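You operate a simulated robot arm through the tools that you are given. There is no shell and no other tool. Be economical: measure what you need, move in short steps, check, and stop when the job is done.

The job below is to be done with a simulated robot arm. You get a single attempt, and the scene is never put back.

## Task
Slot blocks C and B, slide the bar over them and lock it.
Fine: each in the slot with its letter.

Only the result counts: the job must be done as asked and must still hold three seconds after the hand-in. Knocking over, shifting, dropping, spilling or breaking anything else fails it.

## Robot
A 6-joint arm with a two-finger parallel gripper, fixed in place. Base frame: the origin is at the foot of the arm, x ahead of it, y to its left, z up; the work surface is at about z = 0. Lengths are in mm, angles in rad, forces in N, time in s.
With the tool pointing down near the work surface it reaches from about 140 to 580 mm from the base axis. Its first joint turns from -1.152 to 1.152 rad. Payload 2.1 kg.
The tool frame sits at the grasp point between the pads (the TCP): z along the fingers, y along the line on which they close. The tips reach 30 mm beyond it. The gripper opens to 94 mm. The fingers are 28 mm wide and 10 mm thick; the gripper's body (50 by 96 mm) begins 55 mm behind the TCP.
Orientation is that of the tool frame in the base frame, as a unit quaternion [x, y, z, w]. With the fingers straight down and closing along the base's y, the tool's x points along the base's -x, its y along +y and its z along -z.

## Interface
- The arm moves only by the tool apply_moves. Its argument "steps" is one flat list of numbers, 7 for each row, row after row: the shift along the base's x, y, z in mm, then the turn, a rotation vector about the base's x, y, z in rad, then the closure, from 0 (fully open) to 1 (shut). In form: [dx, dy, dz, wx, wy, wz, jaw, dx, dy, dz, wx, wy, wz, jaw, ...]. A call has 1 to 10 rows; each row is the pose to reach, as a shift and turn from the pose commanded when the call began. Rows are played at 5 a second. More than 50 mm and 0.15 rad between two rows, or a gripper value outside its range, and nothing of the call is played. Where a pose cannot be reached the arm comes as near as it can. A force on the tool above 60 N (or 10 N above the force at the start of the call, whichever is more), or a blocked arm, ends the call early, and 0.2 s more pass. Each finger travels about 72 mm/s and halts on what it meets, pressing with about 21 N; the grip force reading is that of the motor and also rises with nothing between the fingers. The clock runs only during rows and for 0.2 s after the last one: add rows that repeat a pose to give the fingers time. The reply holds the time, the measured pose of the TCP, the force on the tool along the base axes, the opening and the grip force, in the units named above and with some noise.
- Cameras (640 x 400 px; columns grow to the right, rows downward): "scene" is fixed at [59.7, -370.1, 498.3]; the picture's right is [0.77, -0.64, 0.00], its down [-0.28, -0.34, -0.90] and it looks along [0.58, 0.69, -0.44] (base axes); focal length 319 px, centre (320, 200). "wrist" rides on the gripper at [76, 14, -102] in the tool frame; the picture's right is [-0.18, 0.98, 0.00], its down [-0.75, -0.14, -0.64] and it looks along [-0.63, -0.12, 0.77] (tool axes); focal length 243 px, centre (320, 200). There is no depth. A picture from a camera that has moved, and an enlarged one, comes with that camera's place and axes in the base frame and with its lens.
- snapshot(camera): a new picture of that camera. It takes no simulated time.
- close_up(camera, box): a new picture of the part [left, top, right, bottom] of that camera's present view, enlarged. It takes no simulated time.
- sign_off(): hands the job in; it is judged then, once.

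Work in short steps. Places have to be worked out from the pictures, the camera data and where the tool is seen: move nearer, look again, correct. Check each grasp and each placing, and mend what went wrong. You have 120 turns and 84 pictures in all, those below and enlarged ones among them. Open the gripper and draw the arm clear of the work before you hand the job in, unless the task says otherwise; then end with one line.

The tools are called after "Call:" as name(argument=value, ...) on one line, values as JSON. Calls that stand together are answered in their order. apply_moves: Moves the arm, as the interface text tells. Its arguments: {"type":"object","properties":{"steps":{"type":"array"}},"required":["steps"]} The other tools are called the same way: snapshot (camera) takes a picture; close_up (camera, box) takes an enlarged picture of a part of a camera's view; sign_off () hands the job in.

At the start:

```text
t: 0.0
eef_pos: [248.3, 161.3, 340.8]
ee_rot: [0.0, 1.0, 0.0, 0.0]
force: [-0.7, 0.9, 0.5]
gripper_width: 93.8
finger_force: 0.1
```

scene: 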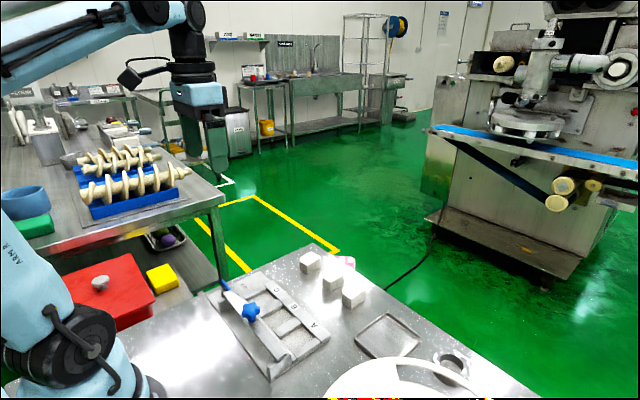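
wrist: 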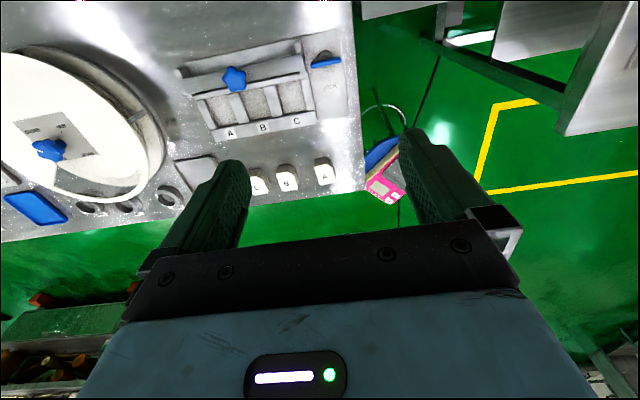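

I'll look closer at the fixture and blocks from both cameras.

Call:
close_up(camera="scene", box=[190, 230, 430, 380])

Call:
close_up(camera="wrist", box=[160, 20, 380, 200])

```text
2.67 times, centred on (310, 305) of scene
camera zoom: at [59.7, -370.1, 498.3], right [0.77, -0.64, 0.0], down [-0.28, -0.34, -0.9], along [0.58, 0.69, -0.44], focal length 852 px, centre (347, -80)
```

zoom: 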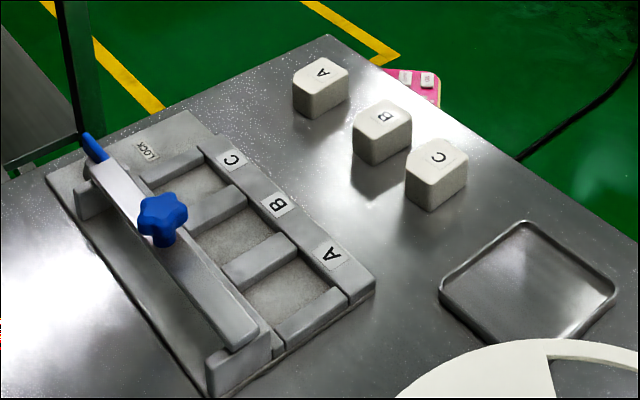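

```text
2.22 times, centred on (270, 110) of wrist
camera zoom: at [172.7, 177.1, 443.7], right [0.18, 0.98, 0.0], down [0.75, -0.14, 0.64], along [0.63, -0.12, -0.77], focal length 539 px, centre (431, 400)
```

zoom: 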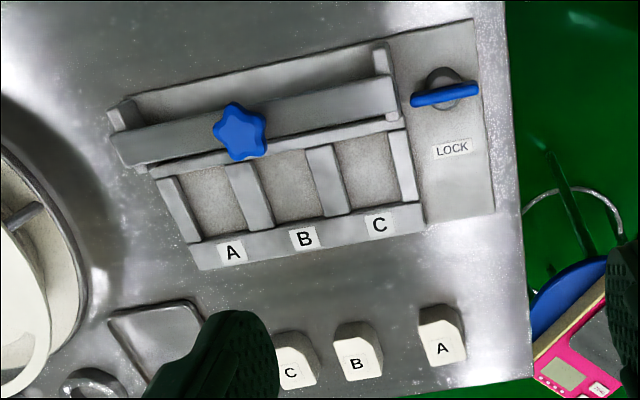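

Rough positions: blocks near x≈455 (C y≈-8, B y≈53), slots near x≈295. I move to a better viewpoint, centred on the fixture.

Call:
apply_moves(steps=[-16, -40, 0, 0, 0, 0, 0, -32, -80, 0, 0, 0, 0, 0, -48, -120, 0, 0, 0, 0, 0, -48, -120, 0, 0, 0, 0, 0])

Call:
snapshot(camera="wrist")

```text
t: 1.0
eef_pos: [201.6, 42.6, 342.7]
ee_rot: [0.0, 1.0, 0.0, 0.0]
force: [-0.8, 0.0, 0.3]
gripper_width: 94.0
finger_force: 0.0
```

```text
79 pictures are left
camera wrist: at [124.1, 56.7, 445.5], right [0.18, 0.98, 0.0], down [0.75, -0.14, 0.64], along [0.63, -0.12, -0.77], focal length 243 px, centre (320, 200)
```

wrist: 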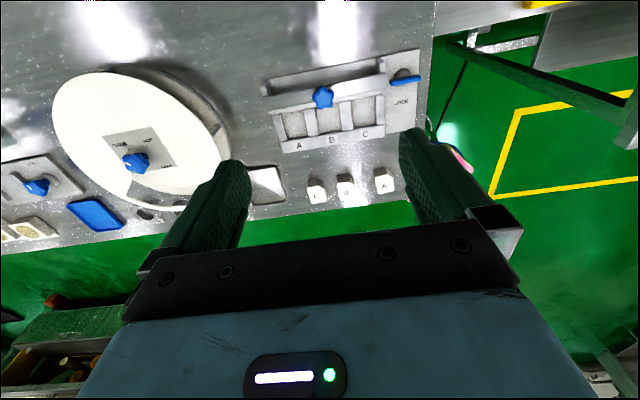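

Good view; enlarging it to measure the fixture and blocks.

Call:
close_up(camera="wrist", box=[255, 40, 435, 150])

Call:
close_up(camera="wrist", box=[290, 150, 410, 220])

```text
3.56 times, centred on (345, 95) of wrist
camera zoom: at [124.1, 56.7, 445.5], right [0.18, 0.98, 0.0], down [0.75, -0.14, 0.64], along [0.63, -0.12, -0.77], focal length 863 px, centre (231, 573)
```

zoom: 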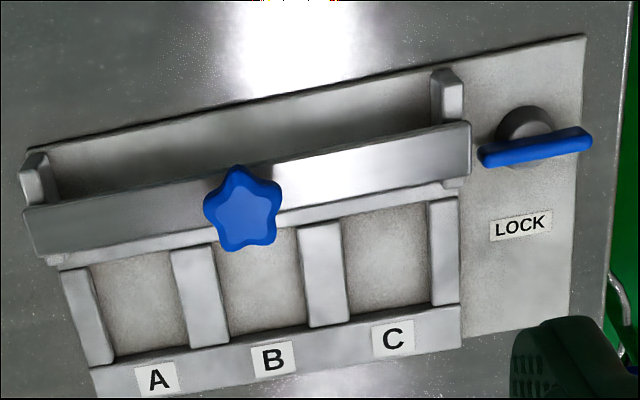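

```text
5.33 times, centred on (350, 185) of wrist
camera zoom: at [124.1, 56.7, 445.5], right [0.18, 0.98, 0.0], down [0.75, -0.14, 0.64], along [0.63, -0.12, -0.77], focal length 1294 px, centre (160, 280)
```

zoom: 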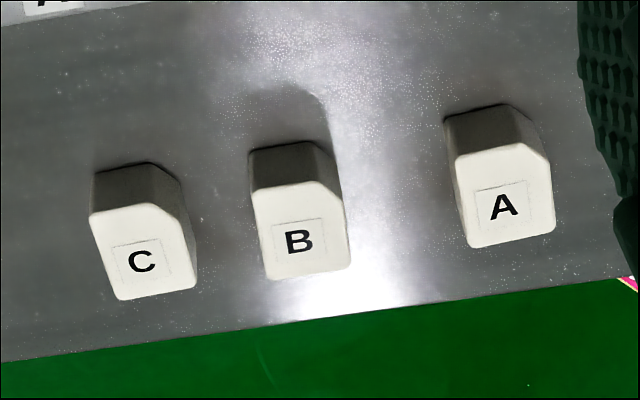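

Fixture is axis-aligned: slot centres y≈39 (B), 105 (C), x≈295; blocks centred about (450,54) B and (450,-12) C. I move above block C to refine.

Call:
apply_moves(steps=[50, 0, 0, 0, 0, 0, 0, 100, 0, 0, 0, 0, 0, 0, 150, -15, -40, 0, 0, 0, 0, 190, -30, -80, 0, 0, 0, 0, 220, -45, -120, 0, 0, 0, 0, 248, -53, -165, 0, 0, 0, 0, 248, -53, -210, 0, 0, 0, 0, 248, -53, -210, 0, 0, 0, 0])

Call:
snapshot(camera="wrist")

Call:
close_up(camera="scene", box=[190, 230, 430, 380])

```text
refused: row 3 steps farther than a row can; nothing moved
```

```text
76 pictures are left
camera wrist: at [124.1, 56.7, 445.5], right [0.18, 0.98, 0.0], down [0.75, -0.14, 0.64], along [0.63, -0.12, -0.77], focal length 243 px, centre (320, 200)
```

wrist: 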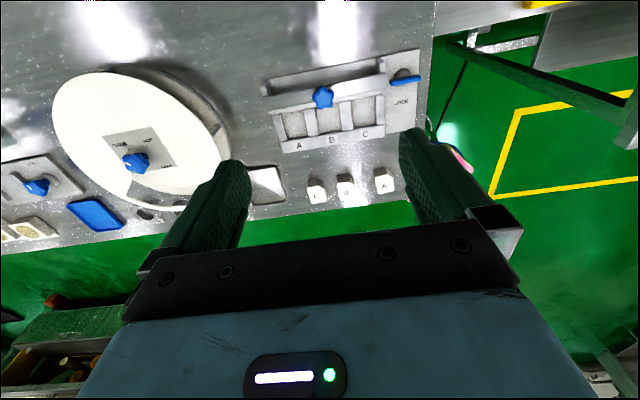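

```text
2.67 times, centred on (310, 305) of scene
camera zoom: at [59.7, -370.1, 498.3], right [0.77, -0.64, 0.0], down [-0.28, -0.34, -0.9], along [0.58, 0.69, -0.44], focal length 852 px, centre (347, -80)
```

zoom: 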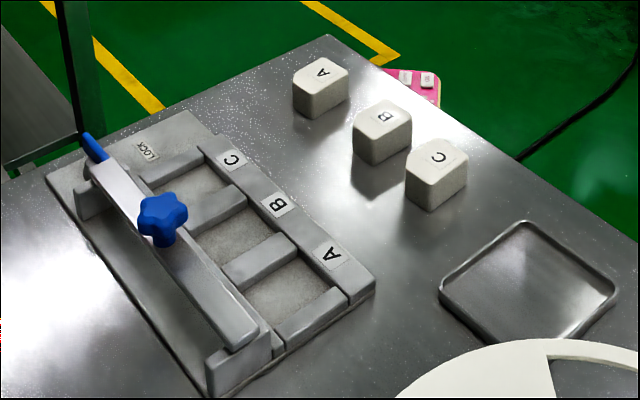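

Two rows stepped too far; I replay the same move in smaller steps.

Call:
apply_moves(steps=[45, 0, 0, 0, 0, 0, 0, 90, 0, 0, 0, 0, 0, 0, 130, -10, -20, 0, 0, 0, 0, 165, -20, -50, 0, 0, 0, 0, 200, -35, -80, 0, 0, 0, 0, 230, -45, -115, 0, 0, 0, 0, 248, -53, -155, 0, 0, 0, 0, 248, -53, -200, 0, 0, 0, 0, 248, -53, -200, 0, 0, 0, 0])

Call:
snapshot(camera="wrist")

```text
t: 3.0
eef_pos: [450.2, -9.5, 141.1]
ee_rot: [0.0, 1.0, 0.0, 0.001]
force: [-0.5, 0.4, -0.1]
gripper_width: 94.0
finger_force: 0.0
```

```text
74 pictures are left
camera wrist: at [375.0, 4.8, 244.0], right [0.18, 0.98, 0.0], down [0.75, -0.14, 0.64], along [0.63, -0.12, -0.77], focal length 243 px, centre (320, 200)
```

wrist: 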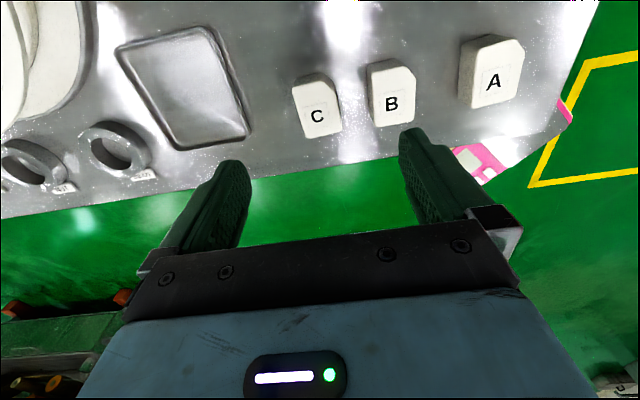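

Zoom in on the blocks to check yaw.

Call:
close_up(camera="wrist", box=[280, 40, 440, 140])

```text
4.00 times, centred on (360, 90) of wrist
camera zoom: at [375.0, 4.8, 244.0], right [0.18, 0.98, 0.0], down [0.75, -0.14, 0.64], along [0.63, -0.12, -0.77], focal length 970 px, centre (160, 640)
```

zoom: 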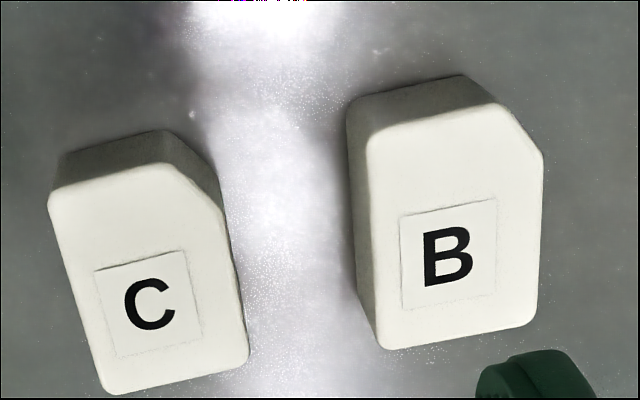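

C spans x≈429–474, y≈-29–7 (yaw ≈0.04). I pre-close the jaws to ~56 mm so as to miss B, and descend onto C.

Call:
apply_moves(steps=[5, -2, 0, 0, 0, 0.03, 0.4, 5, -2, 0, 0, 0, 0.03, 0.4, 5, -2, -30, 0, 0, 0.03, 0.4, 5, -2, -60, 0, 0, 0.03, 0.4, 5, -2, -80, 0, 0, 0.03, 0.4, 5, -2, -80, 0, 0, 0.03, 0.4])

Call:
snapshot(camera="wrist")

Call:
close_up(camera="scene", box=[270, 210, 430, 310])

```text
t: 4.4
eef_pos: [454.8, -13.6, 60.3]
ee_rot: [-0.015, 1.0, 0.0, 0.0]
force: [0.3, 0.2, -0.2]
gripper_width: 56.4
finger_force: 0.0
```

```text
72 pictures are left
camera wrist: at [377.7, -0.5, 163.8], right [0.15, 0.99, 0.0], down [0.76, -0.12, 0.64], along [0.63, -0.1, -0.77], focal length 243 px, centre (320, 200)
```

wrist: 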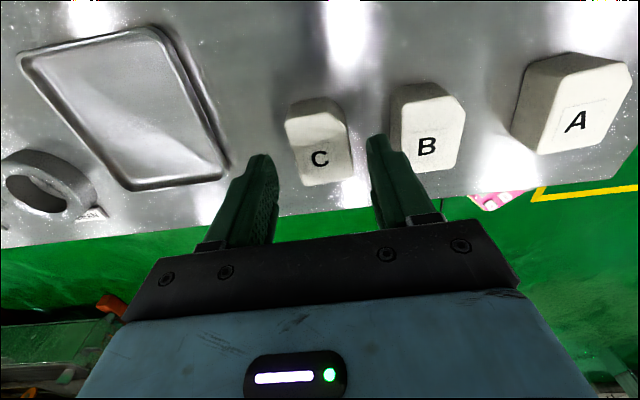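

```text
4.00 times, centred on (350, 260) of scene
camera zoom: at [59.7, -370.1, 498.3], right [0.77, -0.64, 0.0], down [-0.28, -0.34, -0.9], along [0.58, 0.69, -0.44], focal length 1278 px, centre (200, -40)
```

zoom: 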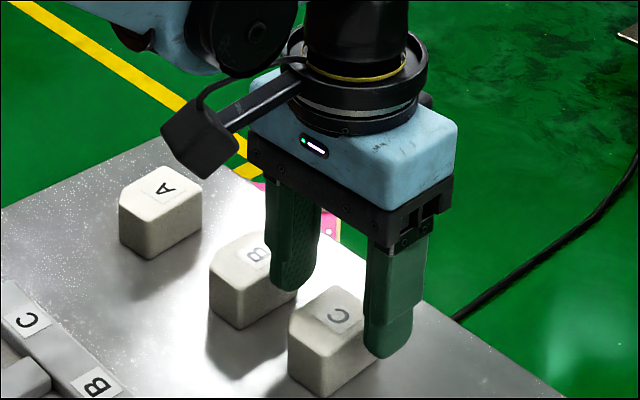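

Alignment looks right (projected fingertip matches). Descend to TCP z≈43 and close.

Call:
apply_moves(steps=[0, 1, -17, 0, 0, 0, 0.4, 0, 1, -17, 0, 0, 0, 0.4, 0, 1, -17, 0, 0, 0, 0.6, 0, 1, -17, 0, 0, 0, 0.8, 0, 1, -17, 0, 0, 0, 0.8, 0, 1, -17, 0, 0, 0, 0.8])

Call:
close_up(camera="scene", box=[270, 210, 430, 310])

```text
t: 5.8
eef_pos: [454.1, -13.1, 43.3]
ee_rot: [-0.015, 1.0, 0.0, 0.0]
force: [1.1, -0.5, -0.2]
gripper_width: 35.0
finger_force: 21.4
```

```text
4.00 times, centred on (350, 260) of scene
camera zoom: at [59.7, -370.1, 498.3], right [0.77, -0.64, 0.0], down [-0.28, -0.34, -0.9], along [0.58, 0.69, -0.44], focal length 1278 px, centre (200, -40)
```

zoom: 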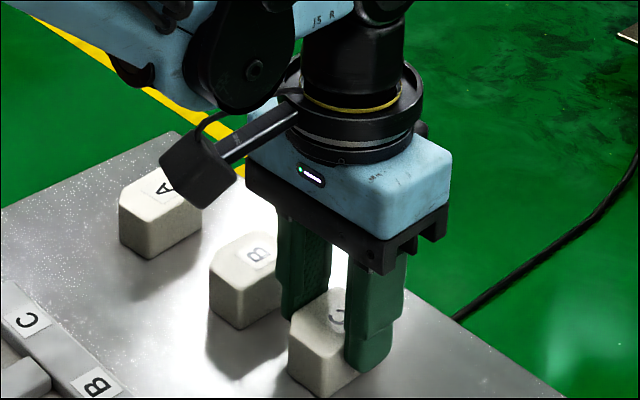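

C is held (35 mm). Lift and carry it over slot C, undoing the yaw.

Call:
apply_moves(steps=[0, 0, 45, 0, 0, 0, 0.8, 0, 0, 90, 0, 0, 0, 0.8, -20, 20, 120, 0, 0, -0.01, 0.8, -50, 50, 120, 0, 0, -0.02, 0.8, -80, 80, 120, 0, 0, -0.03, 0.8, -115, 110, 120, 0, 0, -0.03, 0.8, -154, 117, 120, 0, 0, -0.03, 0.8, -154, 117, 120, 0, 0, -0.03, 0.8])

Call:
snapshot(camera="wrist")

Call:
close_up(camera="wrist", box=[190, 0, 430, 150])

```text
t: 7.6
eef_pos: [300.0, 103.0, 165.6]
ee_rot: [-0.001, 1.0, 0.0, 0.001]
force: [0.0, 0.2, -0.4]
gripper_width: 35.0
finger_force: 20.6
```

```text
69 pictures are left
camera wrist: at [223.6, 118.7, 267.6], right [0.18, 0.98, 0.0], down [0.75, -0.14, 0.64], along [0.63, -0.12, -0.77], focal length 243 px, centre (320, 200)
```

wrist: 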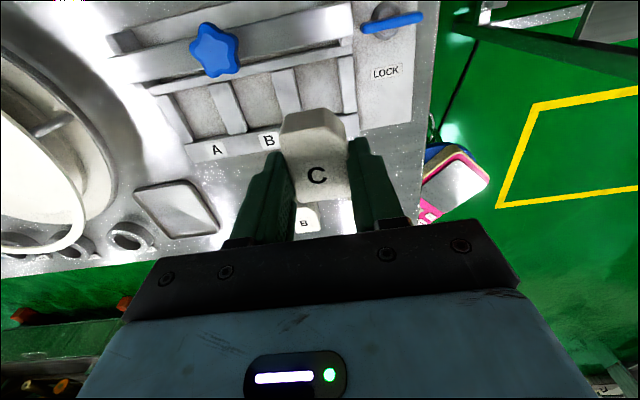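

```text
2.67 times, centred on (310, 75) of wrist
camera zoom: at [223.6, 118.7, 267.6], right [0.18, 0.98, 0.0], down [0.75, -0.14, 0.64], along [0.63, -0.12, -0.77], focal length 647 px, centre (347, 533)
```

zoom: 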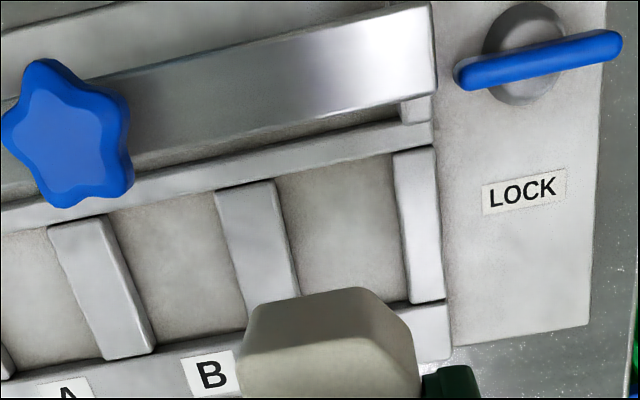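

Slot C spans y≈83–126, x≈269–321, so centre (295,104.5); with the block ~3 mm toward the base from TCP, target TCP (298,104.5). Descend partway and check.

Call:
apply_moves(steps=[-2, 1.5, -40, 0, 0, 0, 0.8, -2, 1.5, -80, 0, 0, 0, 0.8, -2, 1.5, -98, 0, 0, 0, 0.8, -2, 1.5, -98, 0, 0, 0, 0.8])

Call:
close_up(camera="scene", box=[190, 220, 350, 320])

Call:
close_up(camera="wrist", box=[200, 50, 440, 200])

```text
t: 8.6
eef_pos: [297.0, 107.5, 64.4]
ee_rot: [0.0, 1.0, -0.001, 0.0]
force: [-0.1, -0.3, -0.5]
gripper_width: 35.2
finger_force: 21.1
```

```text
4.00 times, centred on (270, 270) of scene
camera zoom: at [59.7, -370.1, 498.3], right [0.77, -0.64, 0.0], down [-0.28, -0.34, -0.9], along [0.58, 0.69, -0.44], focal length 1278 px, centre (520, -80)
```

zoom: 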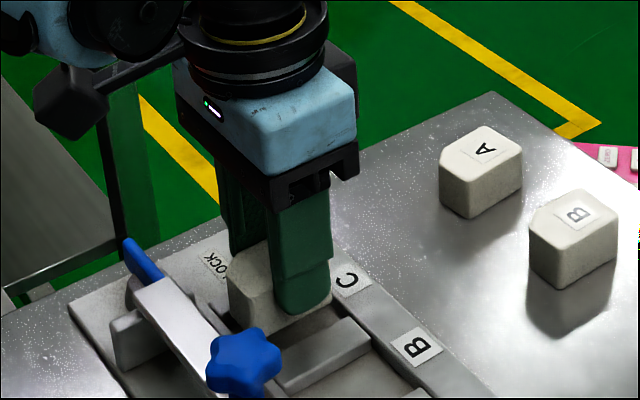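

```text
2.67 times, centred on (320, 125) of wrist
camera zoom: at [220.6, 122.7, 167.5], right [0.18, 0.98, 0.0], down [0.75, -0.14, 0.64], along [0.63, -0.12, -0.77], focal length 647 px, centre (320, 400)
```

zoom: 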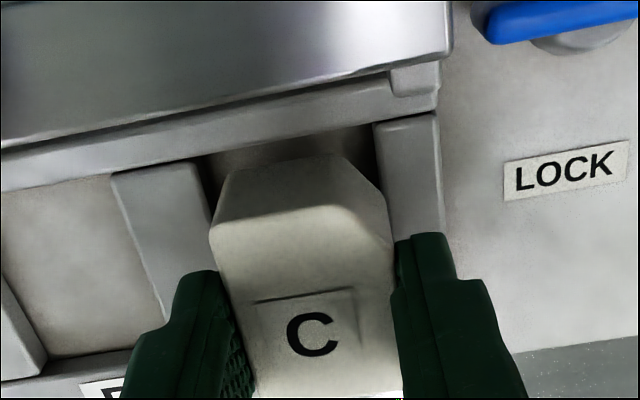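

Measured block is ~2.5 mm too far in +y and could go ~1.5 mm in +x; correct and lower to just above the floor.

Call:
apply_moves(steps=[1.5, -2.5, 0, 0, 0, 0, 0.8, 1.5, -2.5, -6, 0, 0, 0, 0.8, 1.5, -2.5, -11, 0, 0, 0, 0.8, 1.5, -2.5, -15, 0, 0, 0, 0.8, 1.5, -2.5, -15, 0, 0, 0, 0.8])

Call:
close_up(camera="scene", box=[220, 250, 320, 312])

Call:
close_up(camera="wrist", box=[240, 50, 400, 150])

```text
t: 9.8
eef_pos: [300.0, 103.7, 50.0]
ee_rot: [0.0, 1.0, 0.0, 0.0]
force: [1.0, 0.3, -0.6]
gripper_width: 35.2
finger_force: 20.5
```

```text
6.40 times, centred on (270, 281) of scene
camera zoom: at [59.7, -370.1, 498.3], right [0.77, -0.64, 0.0], down [-0.28, -0.34, -0.9], along [0.58, 0.69, -0.44], focal length 2044 px, centre (640, -318)
```

zoom: 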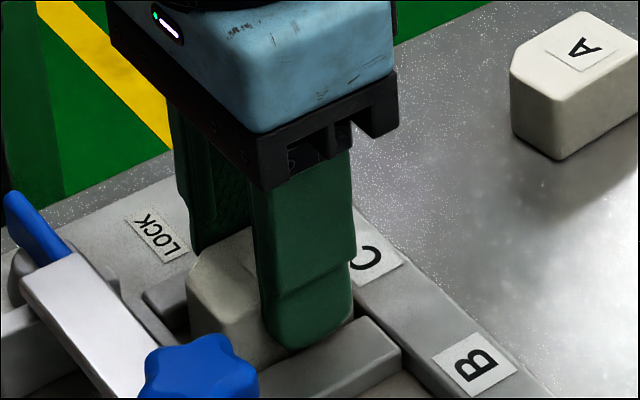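

```text
4.00 times, centred on (320, 100) of wrist
camera zoom: at [223.2, 119.7, 153.5], right [0.18, 0.98, 0.0], down [0.75, -0.14, 0.64], along [0.63, -0.12, -0.77], focal length 970 px, centre (320, 600)
```

zoom: 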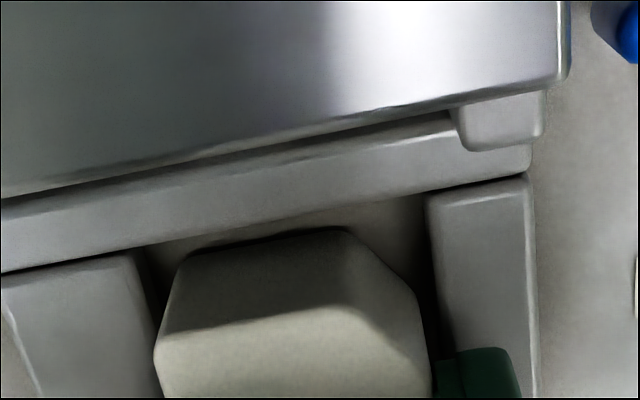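

Block is inside the slot with gaps all round and no contact yet. Lower in 1 mm steps until contact.

Call:
apply_moves(steps=[0, 0.5, -1, 0, 0, 0, 0.8, 0, 0.5, -2, 0, 0, 0, 0.8, 0, 0.5, -2.5, 0, 0, 0, 0.8, 0, 0.5, -2.5, 0, 0, 0, 0.8])

```text
t: 10.8
eef_pos: [300.0, 103.8, 48.0]
ee_rot: [0.0, 1.0, 0.001, 0.001]
force: [0.0, 0.9, 22.8]
gripper_width: 34.9
finger_force: 21.1
```

Floor contact felt (22.8 N). Ease off, release modestly, and look.

Call:
apply_moves(steps=[0, 0, 1, 0, 0, 0, 0.8, 0, 0, 1, 0, 0, 0, 0.55, 0, 0, 1, 0, 0, 0, 0.45, 0, 0, 1, 0, 0, 0, 0.45, 0, 0, 30, 0, 0, 0, 0.45, 0, 0, 70, 0, 0, 0, 0.45, 0, 0, 110, 0, 0, 0, 0.45, 0, 0, 110, 0, 0, 0, 0.45])

Call:
close_up(camera="wrist", box=[160, 0, 480, 200])

Call:
close_up(camera="scene", box=[190, 240, 350, 340])

```text
t: 12.6
eef_pos: [301.9, 104.0, 159.2]
ee_rot: [0.001, 1.0, 0.0, 0.001]
force: [-0.7, 0.0, -0.1]
gripper_width: 51.8
finger_force: 0.0
```

```text
2.00 times, centred on (320, 100) of wrist
camera zoom: at [224.3, 119.5, 262.5], right [0.18, 0.98, 0.0], down [0.75, -0.14, 0.64], along [0.63, -0.12, -0.77], focal length 485 px, centre (320, 400)
```

zoom: 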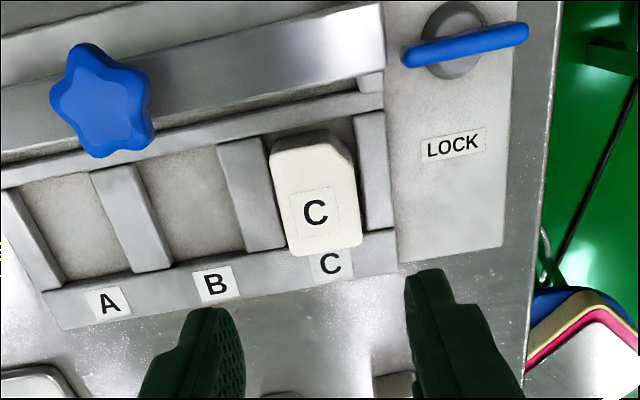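

```text
4.00 times, centred on (270, 290) of scene
camera zoom: at [59.7, -370.1, 498.3], right [0.77, -0.64, 0.0], down [-0.28, -0.34, -0.9], along [0.58, 0.69, -0.44], focal length 1278 px, centre (520, -160)
```

zoom: 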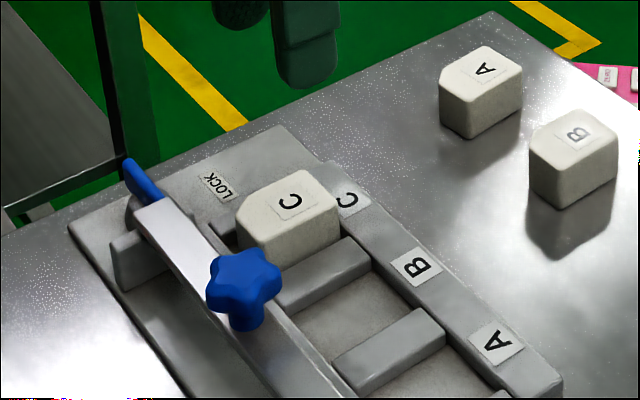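

C is seated. Move above B at (457,54) and take a check picture before descending.

Call:
apply_moves(steps=[40, -10, 0, 0, 0, 0, 0.45, 80, -25, 0, 0, 0, 0, 0.45, 120, -40, -20, 0, 0, 0, 0.45, 156, -50, -40, 0, 0, 0, 0.45, 156, -50, -70, 0, 0, 0, 0.4, 156, -50, -98, 0, 0, 0, 0.4, 156, -50, -98, 0, 0, 0, 0.4])

Call:
close_up(camera="wrist", box=[200, 50, 440, 200])

```text
t: 14.2
eef_pos: [453.8, 54.6, 61.8]
ee_rot: [0.0, 1.0, -0.001, 0.001]
force: [-0.3, -0.6, 0.1]
gripper_width: 56.4
finger_force: 0.0
```

```text
2.67 times, centred on (320, 125) of wrist
camera zoom: at [377.5, 69.9, 163.2], right [0.18, 0.98, 0.0], down [0.75, -0.14, 0.64], along [0.63, -0.12, -0.77], focal length 647 px, centre (320, 400)
```

zoom: 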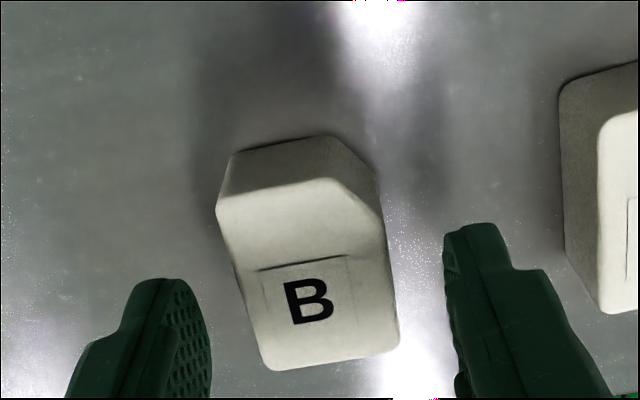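

B spans x≈432–475, y≈37–71. Shift +3 in x, descend, and grip.

Call:
apply_moves(steps=[3, 0, -9, 0, 0, 0, 0.4, 3, 0, -18, 0, 0, 0, 0.4, 3, 0, -18, 0, 0, 0, 0.6, 3, 0, -18, 0, 0, 0, 0.8, 3, 0, -18, 0, 0, 0, 0.8, 3, 0, -18, 0, 0, 0, 0.8])

```text
t: 15.6
eef_pos: [458.4, 55.1, 42.0]
ee_rot: [0.0, 1.0, 0.0, 0.0]
force: [-0.7, -0.1, 0.2]
gripper_width: 35.0
finger_force: 20.3
```

B held. Lift, carry over slot B (TCP ≈ (299.5, 39.5)), and lower to a check height.

Call:
apply_moves(steps=[0, 0, 45, 0, 0, 0, 0.8, 0, 0, 90, 0, 0, 0, 0.8, -45, -5, 110, 0, 0, 0, 0.8, -90, -10, 110, 0, 0, 0, 0.8, -130, -15, 110, 0, 0, 0, 0.8, -158, -15, 110, 0, 0, 0, 0.8, -158, -15, 70, 0, 0, 0, 0.8, -158, -15, 30, 0, 0, 0, 0.8, -158, -15, 24, 0, 0, 0, 0.8, -158, -15, 24, 0, 0, 0, 0.8])

Call:
close_up(camera="wrist", box=[200, 50, 440, 200])

Call:
close_up(camera="scene", box=[190, 240, 350, 340])

```text
t: 17.8
eef_pos: [301.8, 39.8, 64.7]
ee_rot: [0.0, 1.0, 0.0, 0.0]
force: [1.5, 0.6, -1.2]
gripper_width: 35.3
finger_force: 21.3
```

```text
2.67 times, centred on (320, 125) of wrist
camera zoom: at [224.6, 56.1, 168.2], right [0.18, 0.98, 0.0], down [0.75, -0.14, 0.64], along [0.63, -0.12, -0.77], focal length 647 px, centre (320, 400)
```

zoom: 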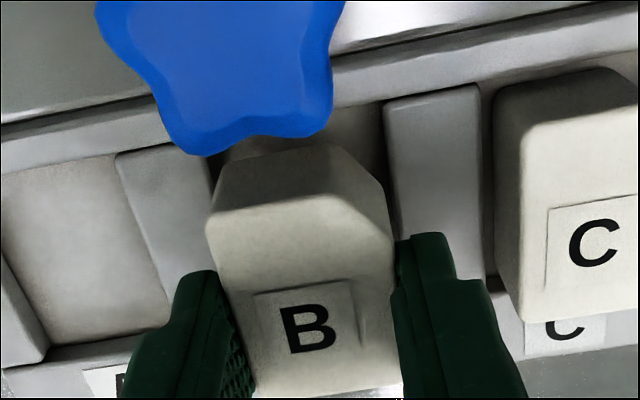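

```text
4.00 times, centred on (270, 290) of scene
camera zoom: at [59.7, -370.1, 498.3], right [0.77, -0.64, 0.0], down [-0.28, -0.34, -0.9], along [0.58, 0.69, -0.44], focal length 1278 px, centre (520, -160)
```

zoom: 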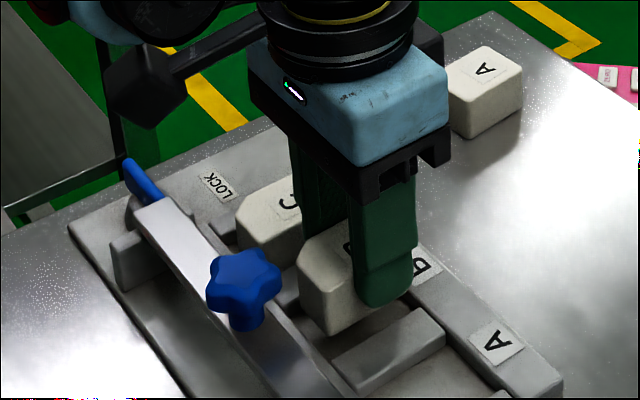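

B centred over its slot (walls y≈19.5–62). Lower to contact with a -1 mm x tweak.

Call:
apply_moves(steps=[-1, 0, -6, 0, 0, 0, 0.8, -1, 0, -12, 0, 0, 0, 0.8, -1, 0, -15, 0, 0, 0, 0.8, -1, 0, -17, 0, 0, 0, 0.8, -1, 0, -18, 0, 0, 0, 0.8, -1, 0, -18, 0, 0, 0, 0.8])

```text
t: 19.2
eef_pos: [300.2, 39.9, 47.0]
ee_rot: [0.0, 1.0, 0.001, 0.0]
force: [-1.2, 1.7, 22.5]
gripper_width: 35.4
finger_force: 20.4
```

Floor contact at the same height as for C. Release and rise.

Call:
apply_moves(steps=[0, 0, 1, 0, 0, 0, 0.8, 0, 0, 1, 0, 0, 0, 0.55, 0, 0, 1, 0, 0, 0, 0.45, 0, 0, 1, 0, 0, 0, 0.45, 0, 0, 30, 0, 0, 0, 0.45, 0, 0, 70, 0, 0, 0, 0.45, 0, 0, 110, 0, 0, 0, 0.45, -30, 0, 150, 0, 0, 0, 0.45, -50, 0, 190, 0, 0, 0, 0.45, -50, 0, 190, 0, 0, 0, 0.45])

Call:
close_up(camera="wrist", box=[180, 0, 500, 200])

Call:
close_up(camera="scene", box=[190, 250, 350, 350])

Call:
close_up(camera="scene", box=[200, 260, 280, 310])

```text
t: 21.4
eef_pos: [246.2, 41.3, 238.2]
ee_rot: [0.0, 1.0, 0.0, 0.001]
force: [-1.4, 0.1, -0.4]
gripper_width: 51.7
finger_force: 0.0
```

```text
2.00 times, centred on (340, 100) of wrist
camera zoom: at [170.6, 55.5, 340.8], right [0.18, 0.98, 0.0], down [0.75, -0.14, 0.64], along [0.63, -0.12, -0.77], focal length 485 px, centre (280, 400)
```

zoom: 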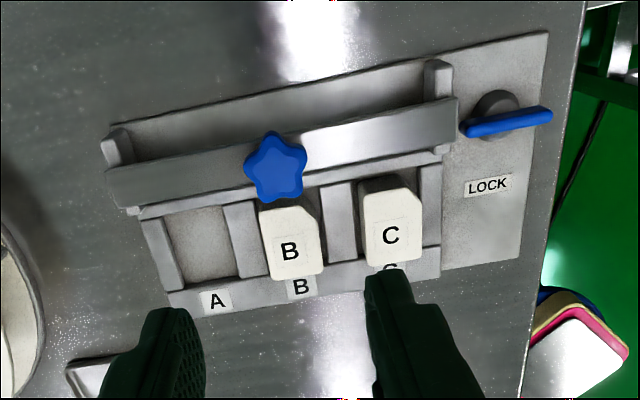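

```text
4.00 times, centred on (270, 300) of scene
camera zoom: at [59.7, -370.1, 498.3], right [0.77, -0.64, 0.0], down [-0.28, -0.34, -0.9], along [0.58, 0.69, -0.44], focal length 1278 px, centre (520, -200)
```

zoom: 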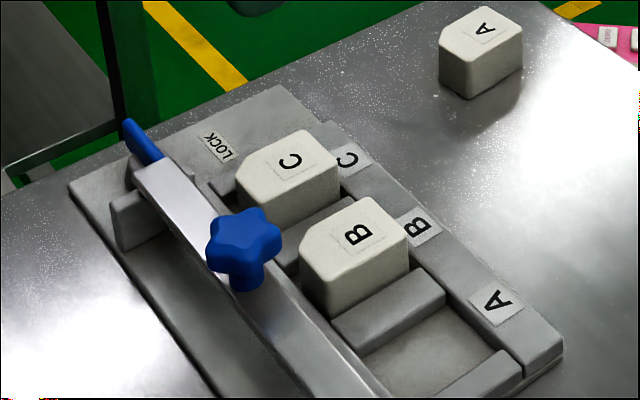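

```text
8.00 times, centred on (240, 285) of scene
camera zoom: at [59.7, -370.1, 498.3], right [0.77, -0.64, 0.0], down [-0.28, -0.34, -0.9], along [0.58, 0.69, -0.44], focal length 2555 px, centre (960, -480)
```

zoom: 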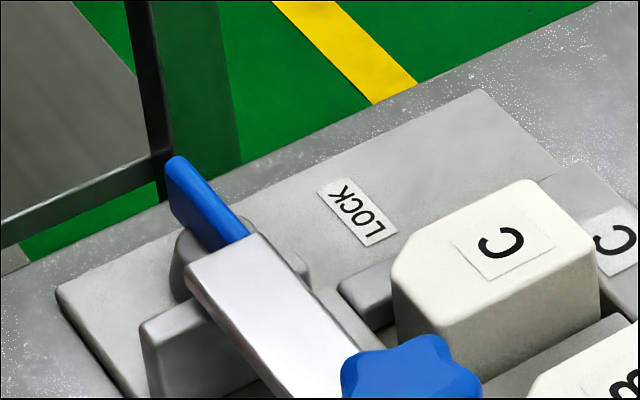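

Both blocks seated. Triangulated: bar x≈230–250, top z≈37; knob centre ≈(240,39.5), top z≈68. I descend above the knob and check alignment.

Call:
apply_moves(steps=[-6, -1.5, -45, 0, 0, 0, 0.36, -6, -1.5, -90, 0, 0, 0, 0.36, -6, -1.5, -130, 0, 0, 0, 0.36, -6, -1.5, -130, 0, 0, 0, 0.36])

Call:
snapshot(camera="wrist")

Call:
close_up(camera="scene", box=[190, 230, 350, 330])

```text
t: 22.4
eef_pos: [242.3, 39.8, 107.6]
ee_rot: [0.0, 1.0, 0.0, 0.001]
force: [0.8, -0.9, 0.3]
gripper_width: 60.2
finger_force: 0.1
```

```text
55 pictures are left
camera wrist: at [166.5, 53.7, 211.1], right [0.18, 0.98, 0.0], down [0.75, -0.14, 0.64], along [0.63, -0.12, -0.77], focal length 243 px, centre (320, 200)
```

wrist: 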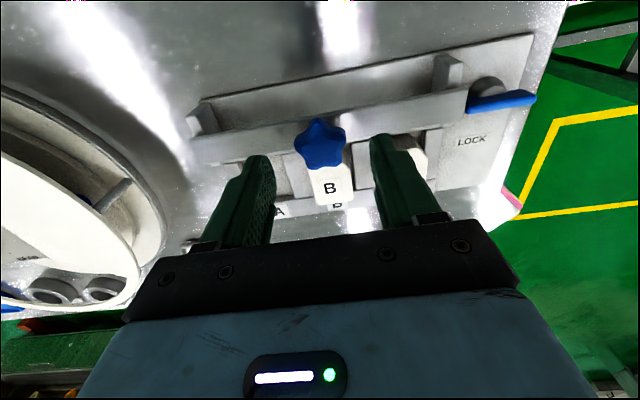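

```text
4.00 times, centred on (270, 280) of scene
camera zoom: at [59.7, -370.1, 498.3], right [0.77, -0.64, 0.0], down [-0.28, -0.34, -0.9], along [0.58, 0.69, -0.44], focal length 1278 px, centre (520, -120)
```

zoom: 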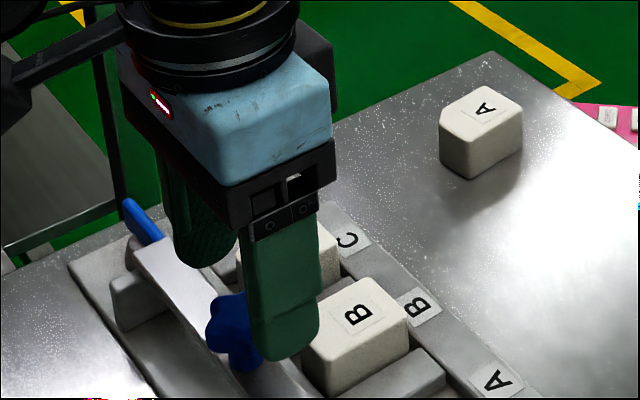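

Knob at ≈(238.5,40). Shift −3 in x, descend to z≈75 and close on it.

Call:
apply_moves(steps=[-3, 0, -12, 0, 0, 0, 0.36, -3, 0, -24, 0, 0, 0, 0.36, -3, 0, -32, 0, 0, 0, 0.36, -3, 0, -32, 0, 0, 0, 0.6, -3, 0, -32, 0, 0, 0, 0.75, -3, 0, -32, 0, 0, 0, 0.75, -3, 0, -32, 0, 0, 0, 0.75])

Call:
close_up(camera="wrist", box=[200, 50, 440, 200])

Call:
close_up(camera="scene", box=[190, 230, 350, 330])

```text
t: 24.0
eef_pos: [239.9, 39.7, 76.7]
ee_rot: [-0.001, 1.0, 0.003, 0.001]
force: [3.3, 24.4, -20.5]
gripper_width: 32.5
finger_force: 45.1
```

```text
2.67 times, centred on (320, 125) of wrist
camera zoom: at [163.8, 54.5, 179.5], right [0.18, 0.98, 0.0], down [0.75, -0.14, 0.64], along [0.63, -0.11, -0.77], focal length 647 px, centre (320, 400)
```

zoom: 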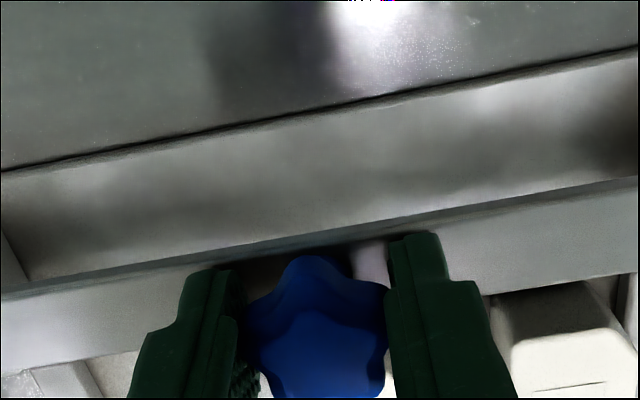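

```text
4.00 times, centred on (270, 280) of scene
camera zoom: at [59.8, -370.1, 498.3], right [0.77, -0.64, 0.0], down [-0.28, -0.34, -0.9], along [0.58, 0.69, -0.44], focal length 1278 px, centre (520, -120)
```

zoom: 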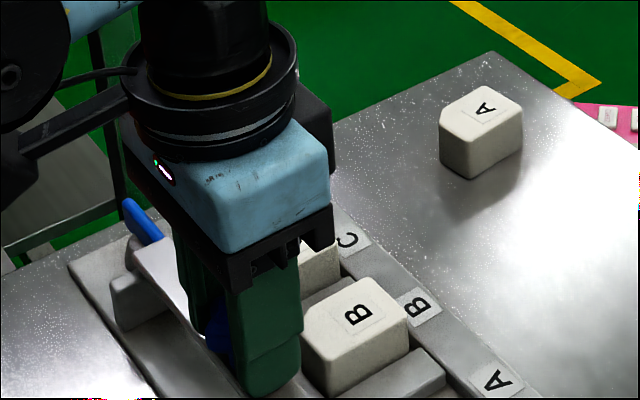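

Side force of 24 N shows the grip is off-centre (knob more to +y). I reopen slightly and measure again.

Call:
apply_moves(steps=[0, 0, 0, 0, 0, 0, 0.5, 0, 0, 0, 0, 0, 0, 0.45, 0, 0, 0, 0, 0, 0, 0.45])

Call:
close_up(camera="wrist", box=[200, 100, 440, 250])

```text
t: 24.8
eef_pos: [239.4, 37.6, 77.5]
ee_rot: [0.0, 1.0, 0.001, 0.0]
force: [0.2, -0.2, 0.6]
gripper_width: 51.7
finger_force: 0.0
```

```text
2.67 times, centred on (320, 175) of wrist
camera zoom: at [163.9, 53.8, 179.6], right [0.18, 0.98, 0.0], down [0.75, -0.14, 0.64], along [0.63, -0.12, -0.77], focal length 647 px, centre (320, 267)
```

zoom: 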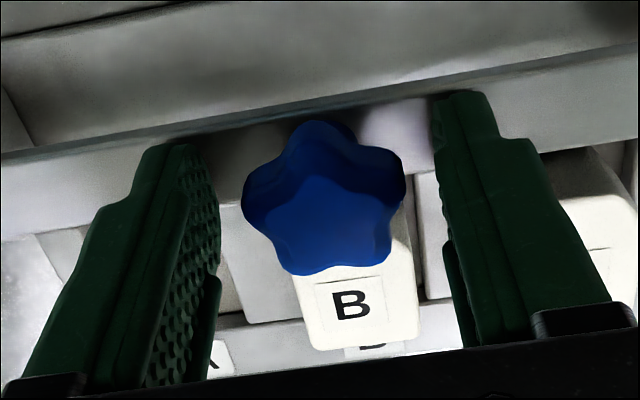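

The knob is nearly centred, but its undercut shape makes gripping awkward. I'll instead push it from behind (−x side) with closed fingers: rise, move back, close, lower.

Call:
apply_moves(steps=[0, 0, 40, 0, 0, 0, 0.45, -20, 1, 50, 0, 0, 0, 0.7, -46, 1, 50, 0, 0, 0, 1, -46, 1, 50, 0, 0, 0, 1, -46, 1, 20, 0, 0, 0, 1, -46, 1, -2, 0, 0, 0, 1, -46, 1, -2, 0, 0, 0, 1])

Call:
close_up(camera="scene", box=[190, 230, 350, 330])

Call:
snapshot(camera="wrist")

```text
t: 26.4
eef_pos: [196.0, 40.8, 75.0]
ee_rot: [0.001, 1.0, 0.0, 0.0]
force: [0.3, 0.8, 0.4]
gripper_width: 0.0
finger_force: 21.2
```

```text
4.00 times, centred on (270, 280) of scene
camera zoom: at [59.7, -370.1, 498.3], right [0.77, -0.64, 0.0], down [-0.28, -0.34, -0.9], along [0.58, 0.69, -0.44], focal length 1278 px, centre (520, -120)
```

zoom: 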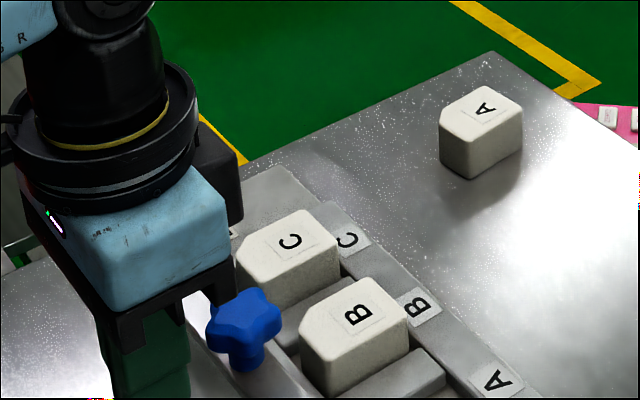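

```text
49 pictures are left
camera wrist: at [118.7, 55.0, 177.7], right [0.18, 0.98, 0.0], down [0.75, -0.14, 0.64], along [0.63, -0.12, -0.77], focal length 243 px, centre (320, 200)
```

wrist: 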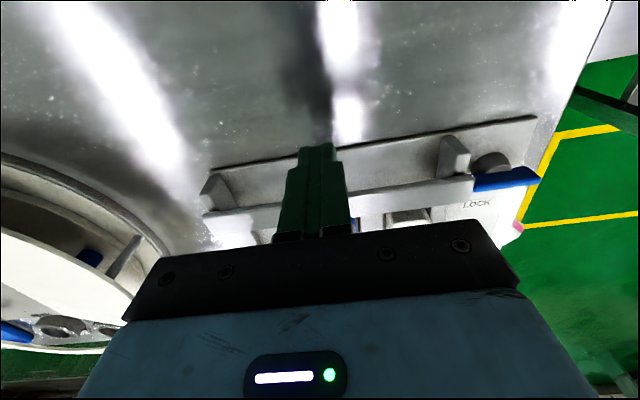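

Positioned behind the knob. Push in +x gently to x≈225.

Call:
apply_moves(steps=[6, 0, 0, 0, 0, 0, 1, 12, 0, 0, 0, 0, 0, 1, 18, 0, 0, 0, 0, 0, 1, 24, 0, 0, 0, 0, 0, 1, 30, 0, 0, 0, 0, 0, 1])

Call:
close_up(camera="scene", box=[190, 230, 350, 330])

```text
t: 27.6
eef_pos: [225.1, 39.0, 74.3]
ee_rot: [0.0, 1.0, 0.0, 0.002]
force: [-0.8, 0.3, 0.2]
gripper_width: 0.0
finger_force: 21.1
```

```text
4.00 times, centred on (270, 280) of scene
camera zoom: at [59.7, -370.1, 498.3], right [0.77, -0.64, 0.0], down [-0.28, -0.34, -0.9], along [0.58, 0.69, -0.44], focal length 1278 px, centre (520, -120)
```

zoom: 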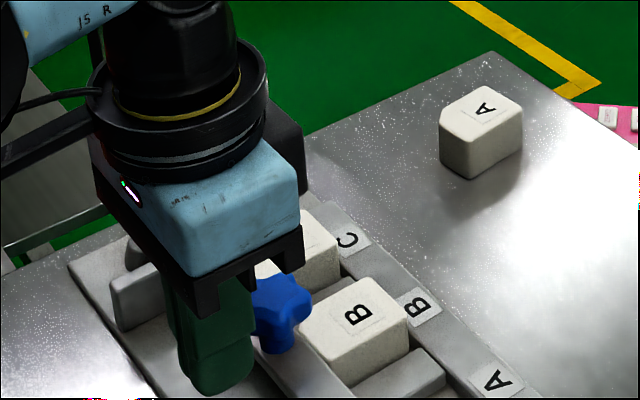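

The bar slides freely. Continue to x≈250.

Call:
apply_moves(steps=[6, 0, 0, 0, 0, 0, 1, 12, 0, 0, 0, 0, 0, 1, 18, 0, 0, 0, 0, 0, 1, 25, 0, 0, 0, 0, 0, 1])

Call:
close_up(camera="scene", box=[190, 240, 350, 340])

Call:
snapshot(camera="wrist")

```text
t: 28.6
eef_pos: [244.3, 38.7, 72.9]
ee_rot: [-0.001, 1.0, 0.0, -0.009]
force: [-54.2, 0.9, 24.6]
gripper_width: 0.2
finger_force: 20.8
```

```text
4.00 times, centred on (270, 290) of scene
camera zoom: at [59.6, -370.1, 498.3], right [0.77, -0.64, 0.0], down [-0.28, -0.34, -0.9], along [0.58, 0.69, -0.44], focal length 1278 px, centre (520, -160)
```

zoom: 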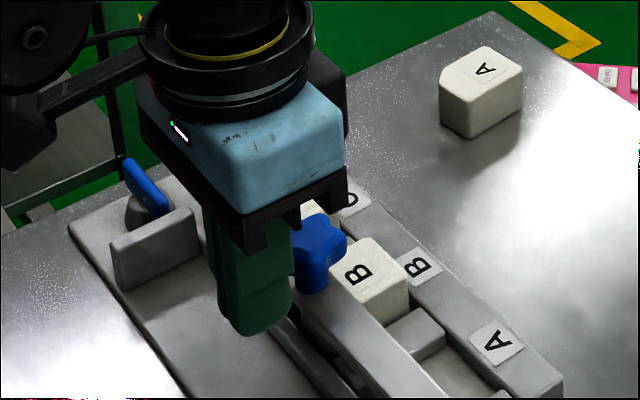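

```text
46 pictures are left
camera wrist: at [170.0, 53.4, 177.4], right [0.18, 0.98, 0.0], down [0.77, -0.14, 0.63], along [0.62, -0.12, -0.78], focal length 243 px, centre (320, 200)
```

wrist: 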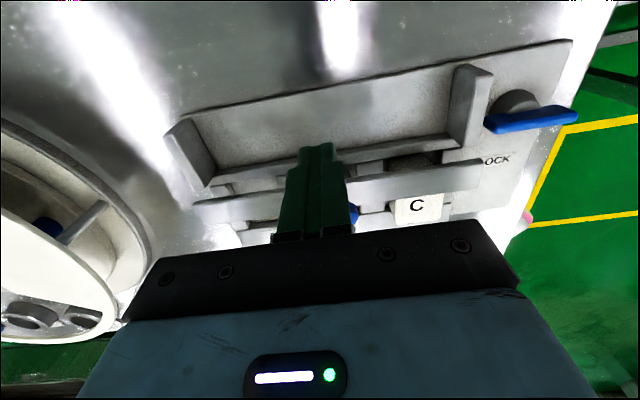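

The push stopped at 54 N. I back off and look from above to see whether this is the end stop or contact with a block.

Call:
apply_moves(steps=[10, 0, 0, 0, 0, 0, 1, -5, 0, 0, 0, 0, 0, 1, -20, 0, 0, 0, 0, 0, 1, -20, 0, 45, 0, 0, 0, 1, -20, 0, 90, 0, 0, 0, 1, -20, 0, 135, 0, 0, 0, 1, -20, 0, 170, 0, 0, 0, 1, -20, 0, 170, 0, 0, 0, 1])

Call:
close_up(camera="wrist", box=[200, 20, 440, 170])

Call:
close_up(camera="scene", box=[190, 250, 350, 350])

```text
t: 28.9
eef_pos: [243.3, 38.9, 71.8]
ee_rot: [-0.001, 1.0, 0.0, -0.014]
force: [-10.3, 1.3, 3.0]
gripper_width: 0.0
finger_force: 20.8
stopped in row 1: the force on the tool passed its limit (the readings are from after the stop); the commanded pose is now the measured one
```

```text
2.67 times, centred on (320, 95) of wrist
camera zoom: at [170.3, 53.4, 178.0], right [0.18, 0.98, -0.01], down [0.77, -0.14, 0.62], along [0.61, -0.12, -0.78], focal length 647 px, centre (320, 480)
```

zoom: 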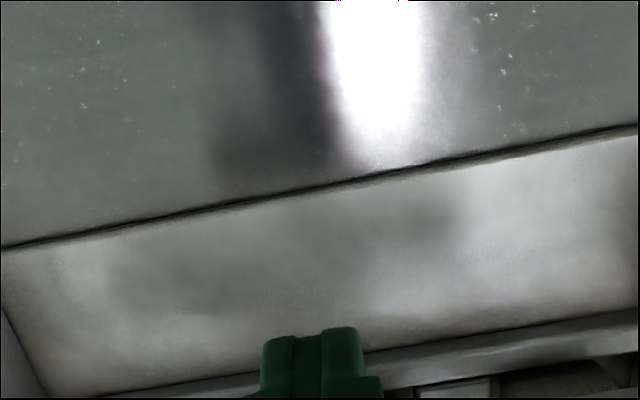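

```text
4.00 times, centred on (270, 300) of scene
camera zoom: at [59.7, -370.1, 498.3], right [0.77, -0.64, 0.0], down [-0.28, -0.34, -0.9], along [0.58, 0.69, -0.44], focal length 1278 px, centre (520, -200)
```

zoom: 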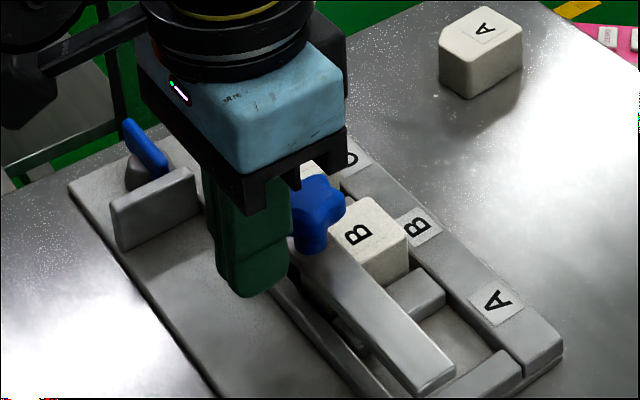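

My first row mistakenly pressed forward again; it stopped safely. Now back off and rise.

Call:
apply_moves(steps=[-10, 0, 0, 0, 0, 0, 1, -25, 0, 0, 0, 0, 0, 1, -25, 0, 45, 0, 0, 0, 1, -25, 0, 90, 0, 0, 0, 1, -25, 0, 135, 0, 0, 0, 1, -25, 0, 170, 0, 0, 0, 1, -25, 0, 170, 0, 0, 0, 1])

Call:
close_up(camera="wrist", box=[200, 20, 440, 170])

Call:
close_up(camera="scene", box=[190, 250, 350, 350])

```text
t: 30.5
eef_pos: [218.3, 38.5, 243.8]
ee_rot: [-0.001, 1.0, 0.0, -0.012]
force: [-0.6, -0.8, 0.2]
gripper_width: 0.0
finger_force: 20.7
```

```text
2.67 times, centred on (320, 95) of wrist
camera zoom: at [144.6, 53.5, 349.3], right [0.18, 0.98, 0.0], down [0.77, -0.14, 0.62], along [0.61, -0.12, -0.78], focal length 647 px, centre (320, 480)
```

zoom: 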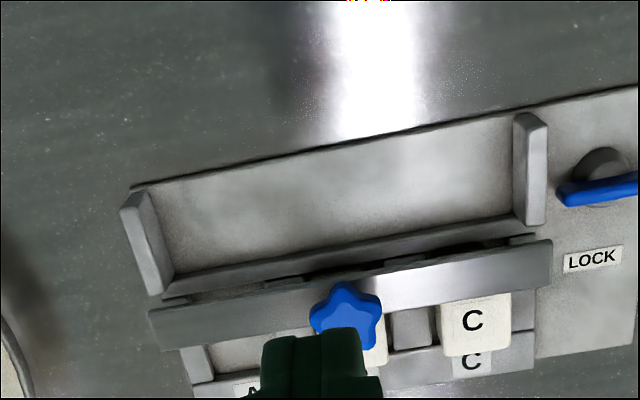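

```text
4.00 times, centred on (270, 300) of scene
camera zoom: at [59.7, -370.1, 498.3], right [0.77, -0.64, 0.0], down [-0.28, -0.34, -0.9], along [0.58, 0.69, -0.44], focal length 1278 px, centre (520, -200)
```

zoom: 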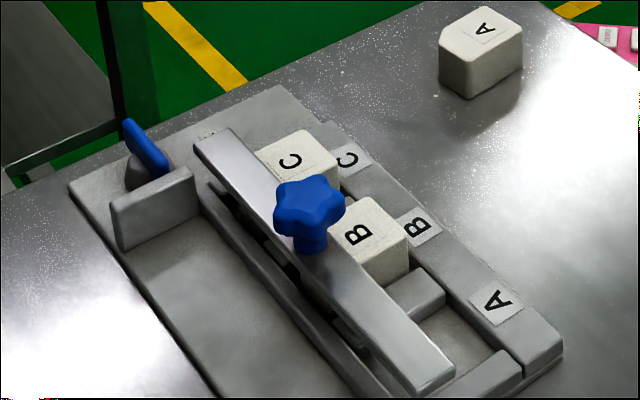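

The bar has travelled ~32 mm (knob x≈272) and lies over the near part of the blocks; blocks haven't moved. I zoom in to see whether this is the end of travel.

Call:
close_up(camera="wrist", box=[250, 90, 410, 160])

Call:
close_up(camera="scene", box=[230, 275, 310, 355])

```text
4.00 times, centred on (330, 125) of wrist
camera zoom: at [144.6, 53.5, 349.3], right [0.18, 0.98, 0.0], down [0.77, -0.14, 0.62], along [0.61, -0.12, -0.78], focal length 970 px, centre (280, 500)
```

zoom: 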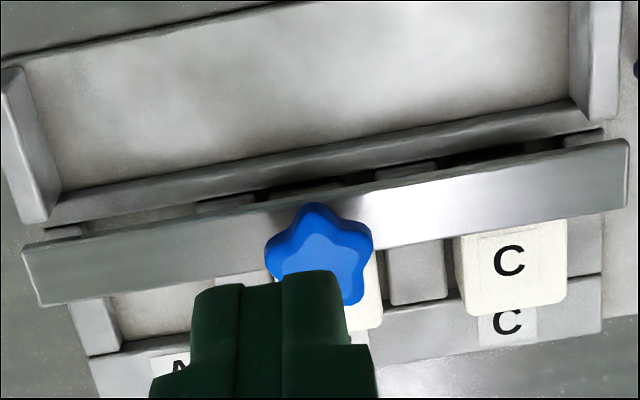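

```text
5.00 times, centred on (270, 315) of scene
camera zoom: at [59.7, -370.1, 498.3], right [0.77, -0.64, 0.0], down [-0.28, -0.34, -0.9], along [0.58, 0.69, -0.44], focal length 1597 px, centre (570, -375)
```

zoom: 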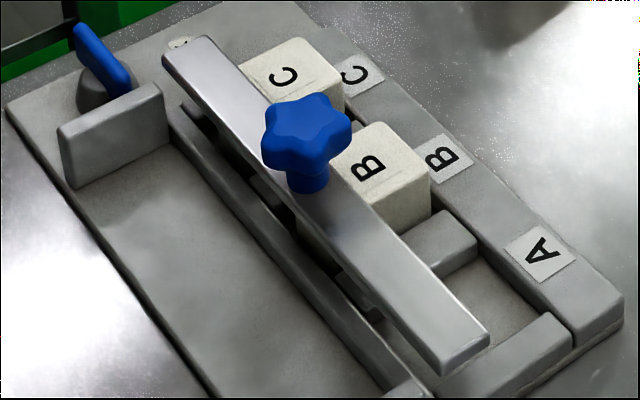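

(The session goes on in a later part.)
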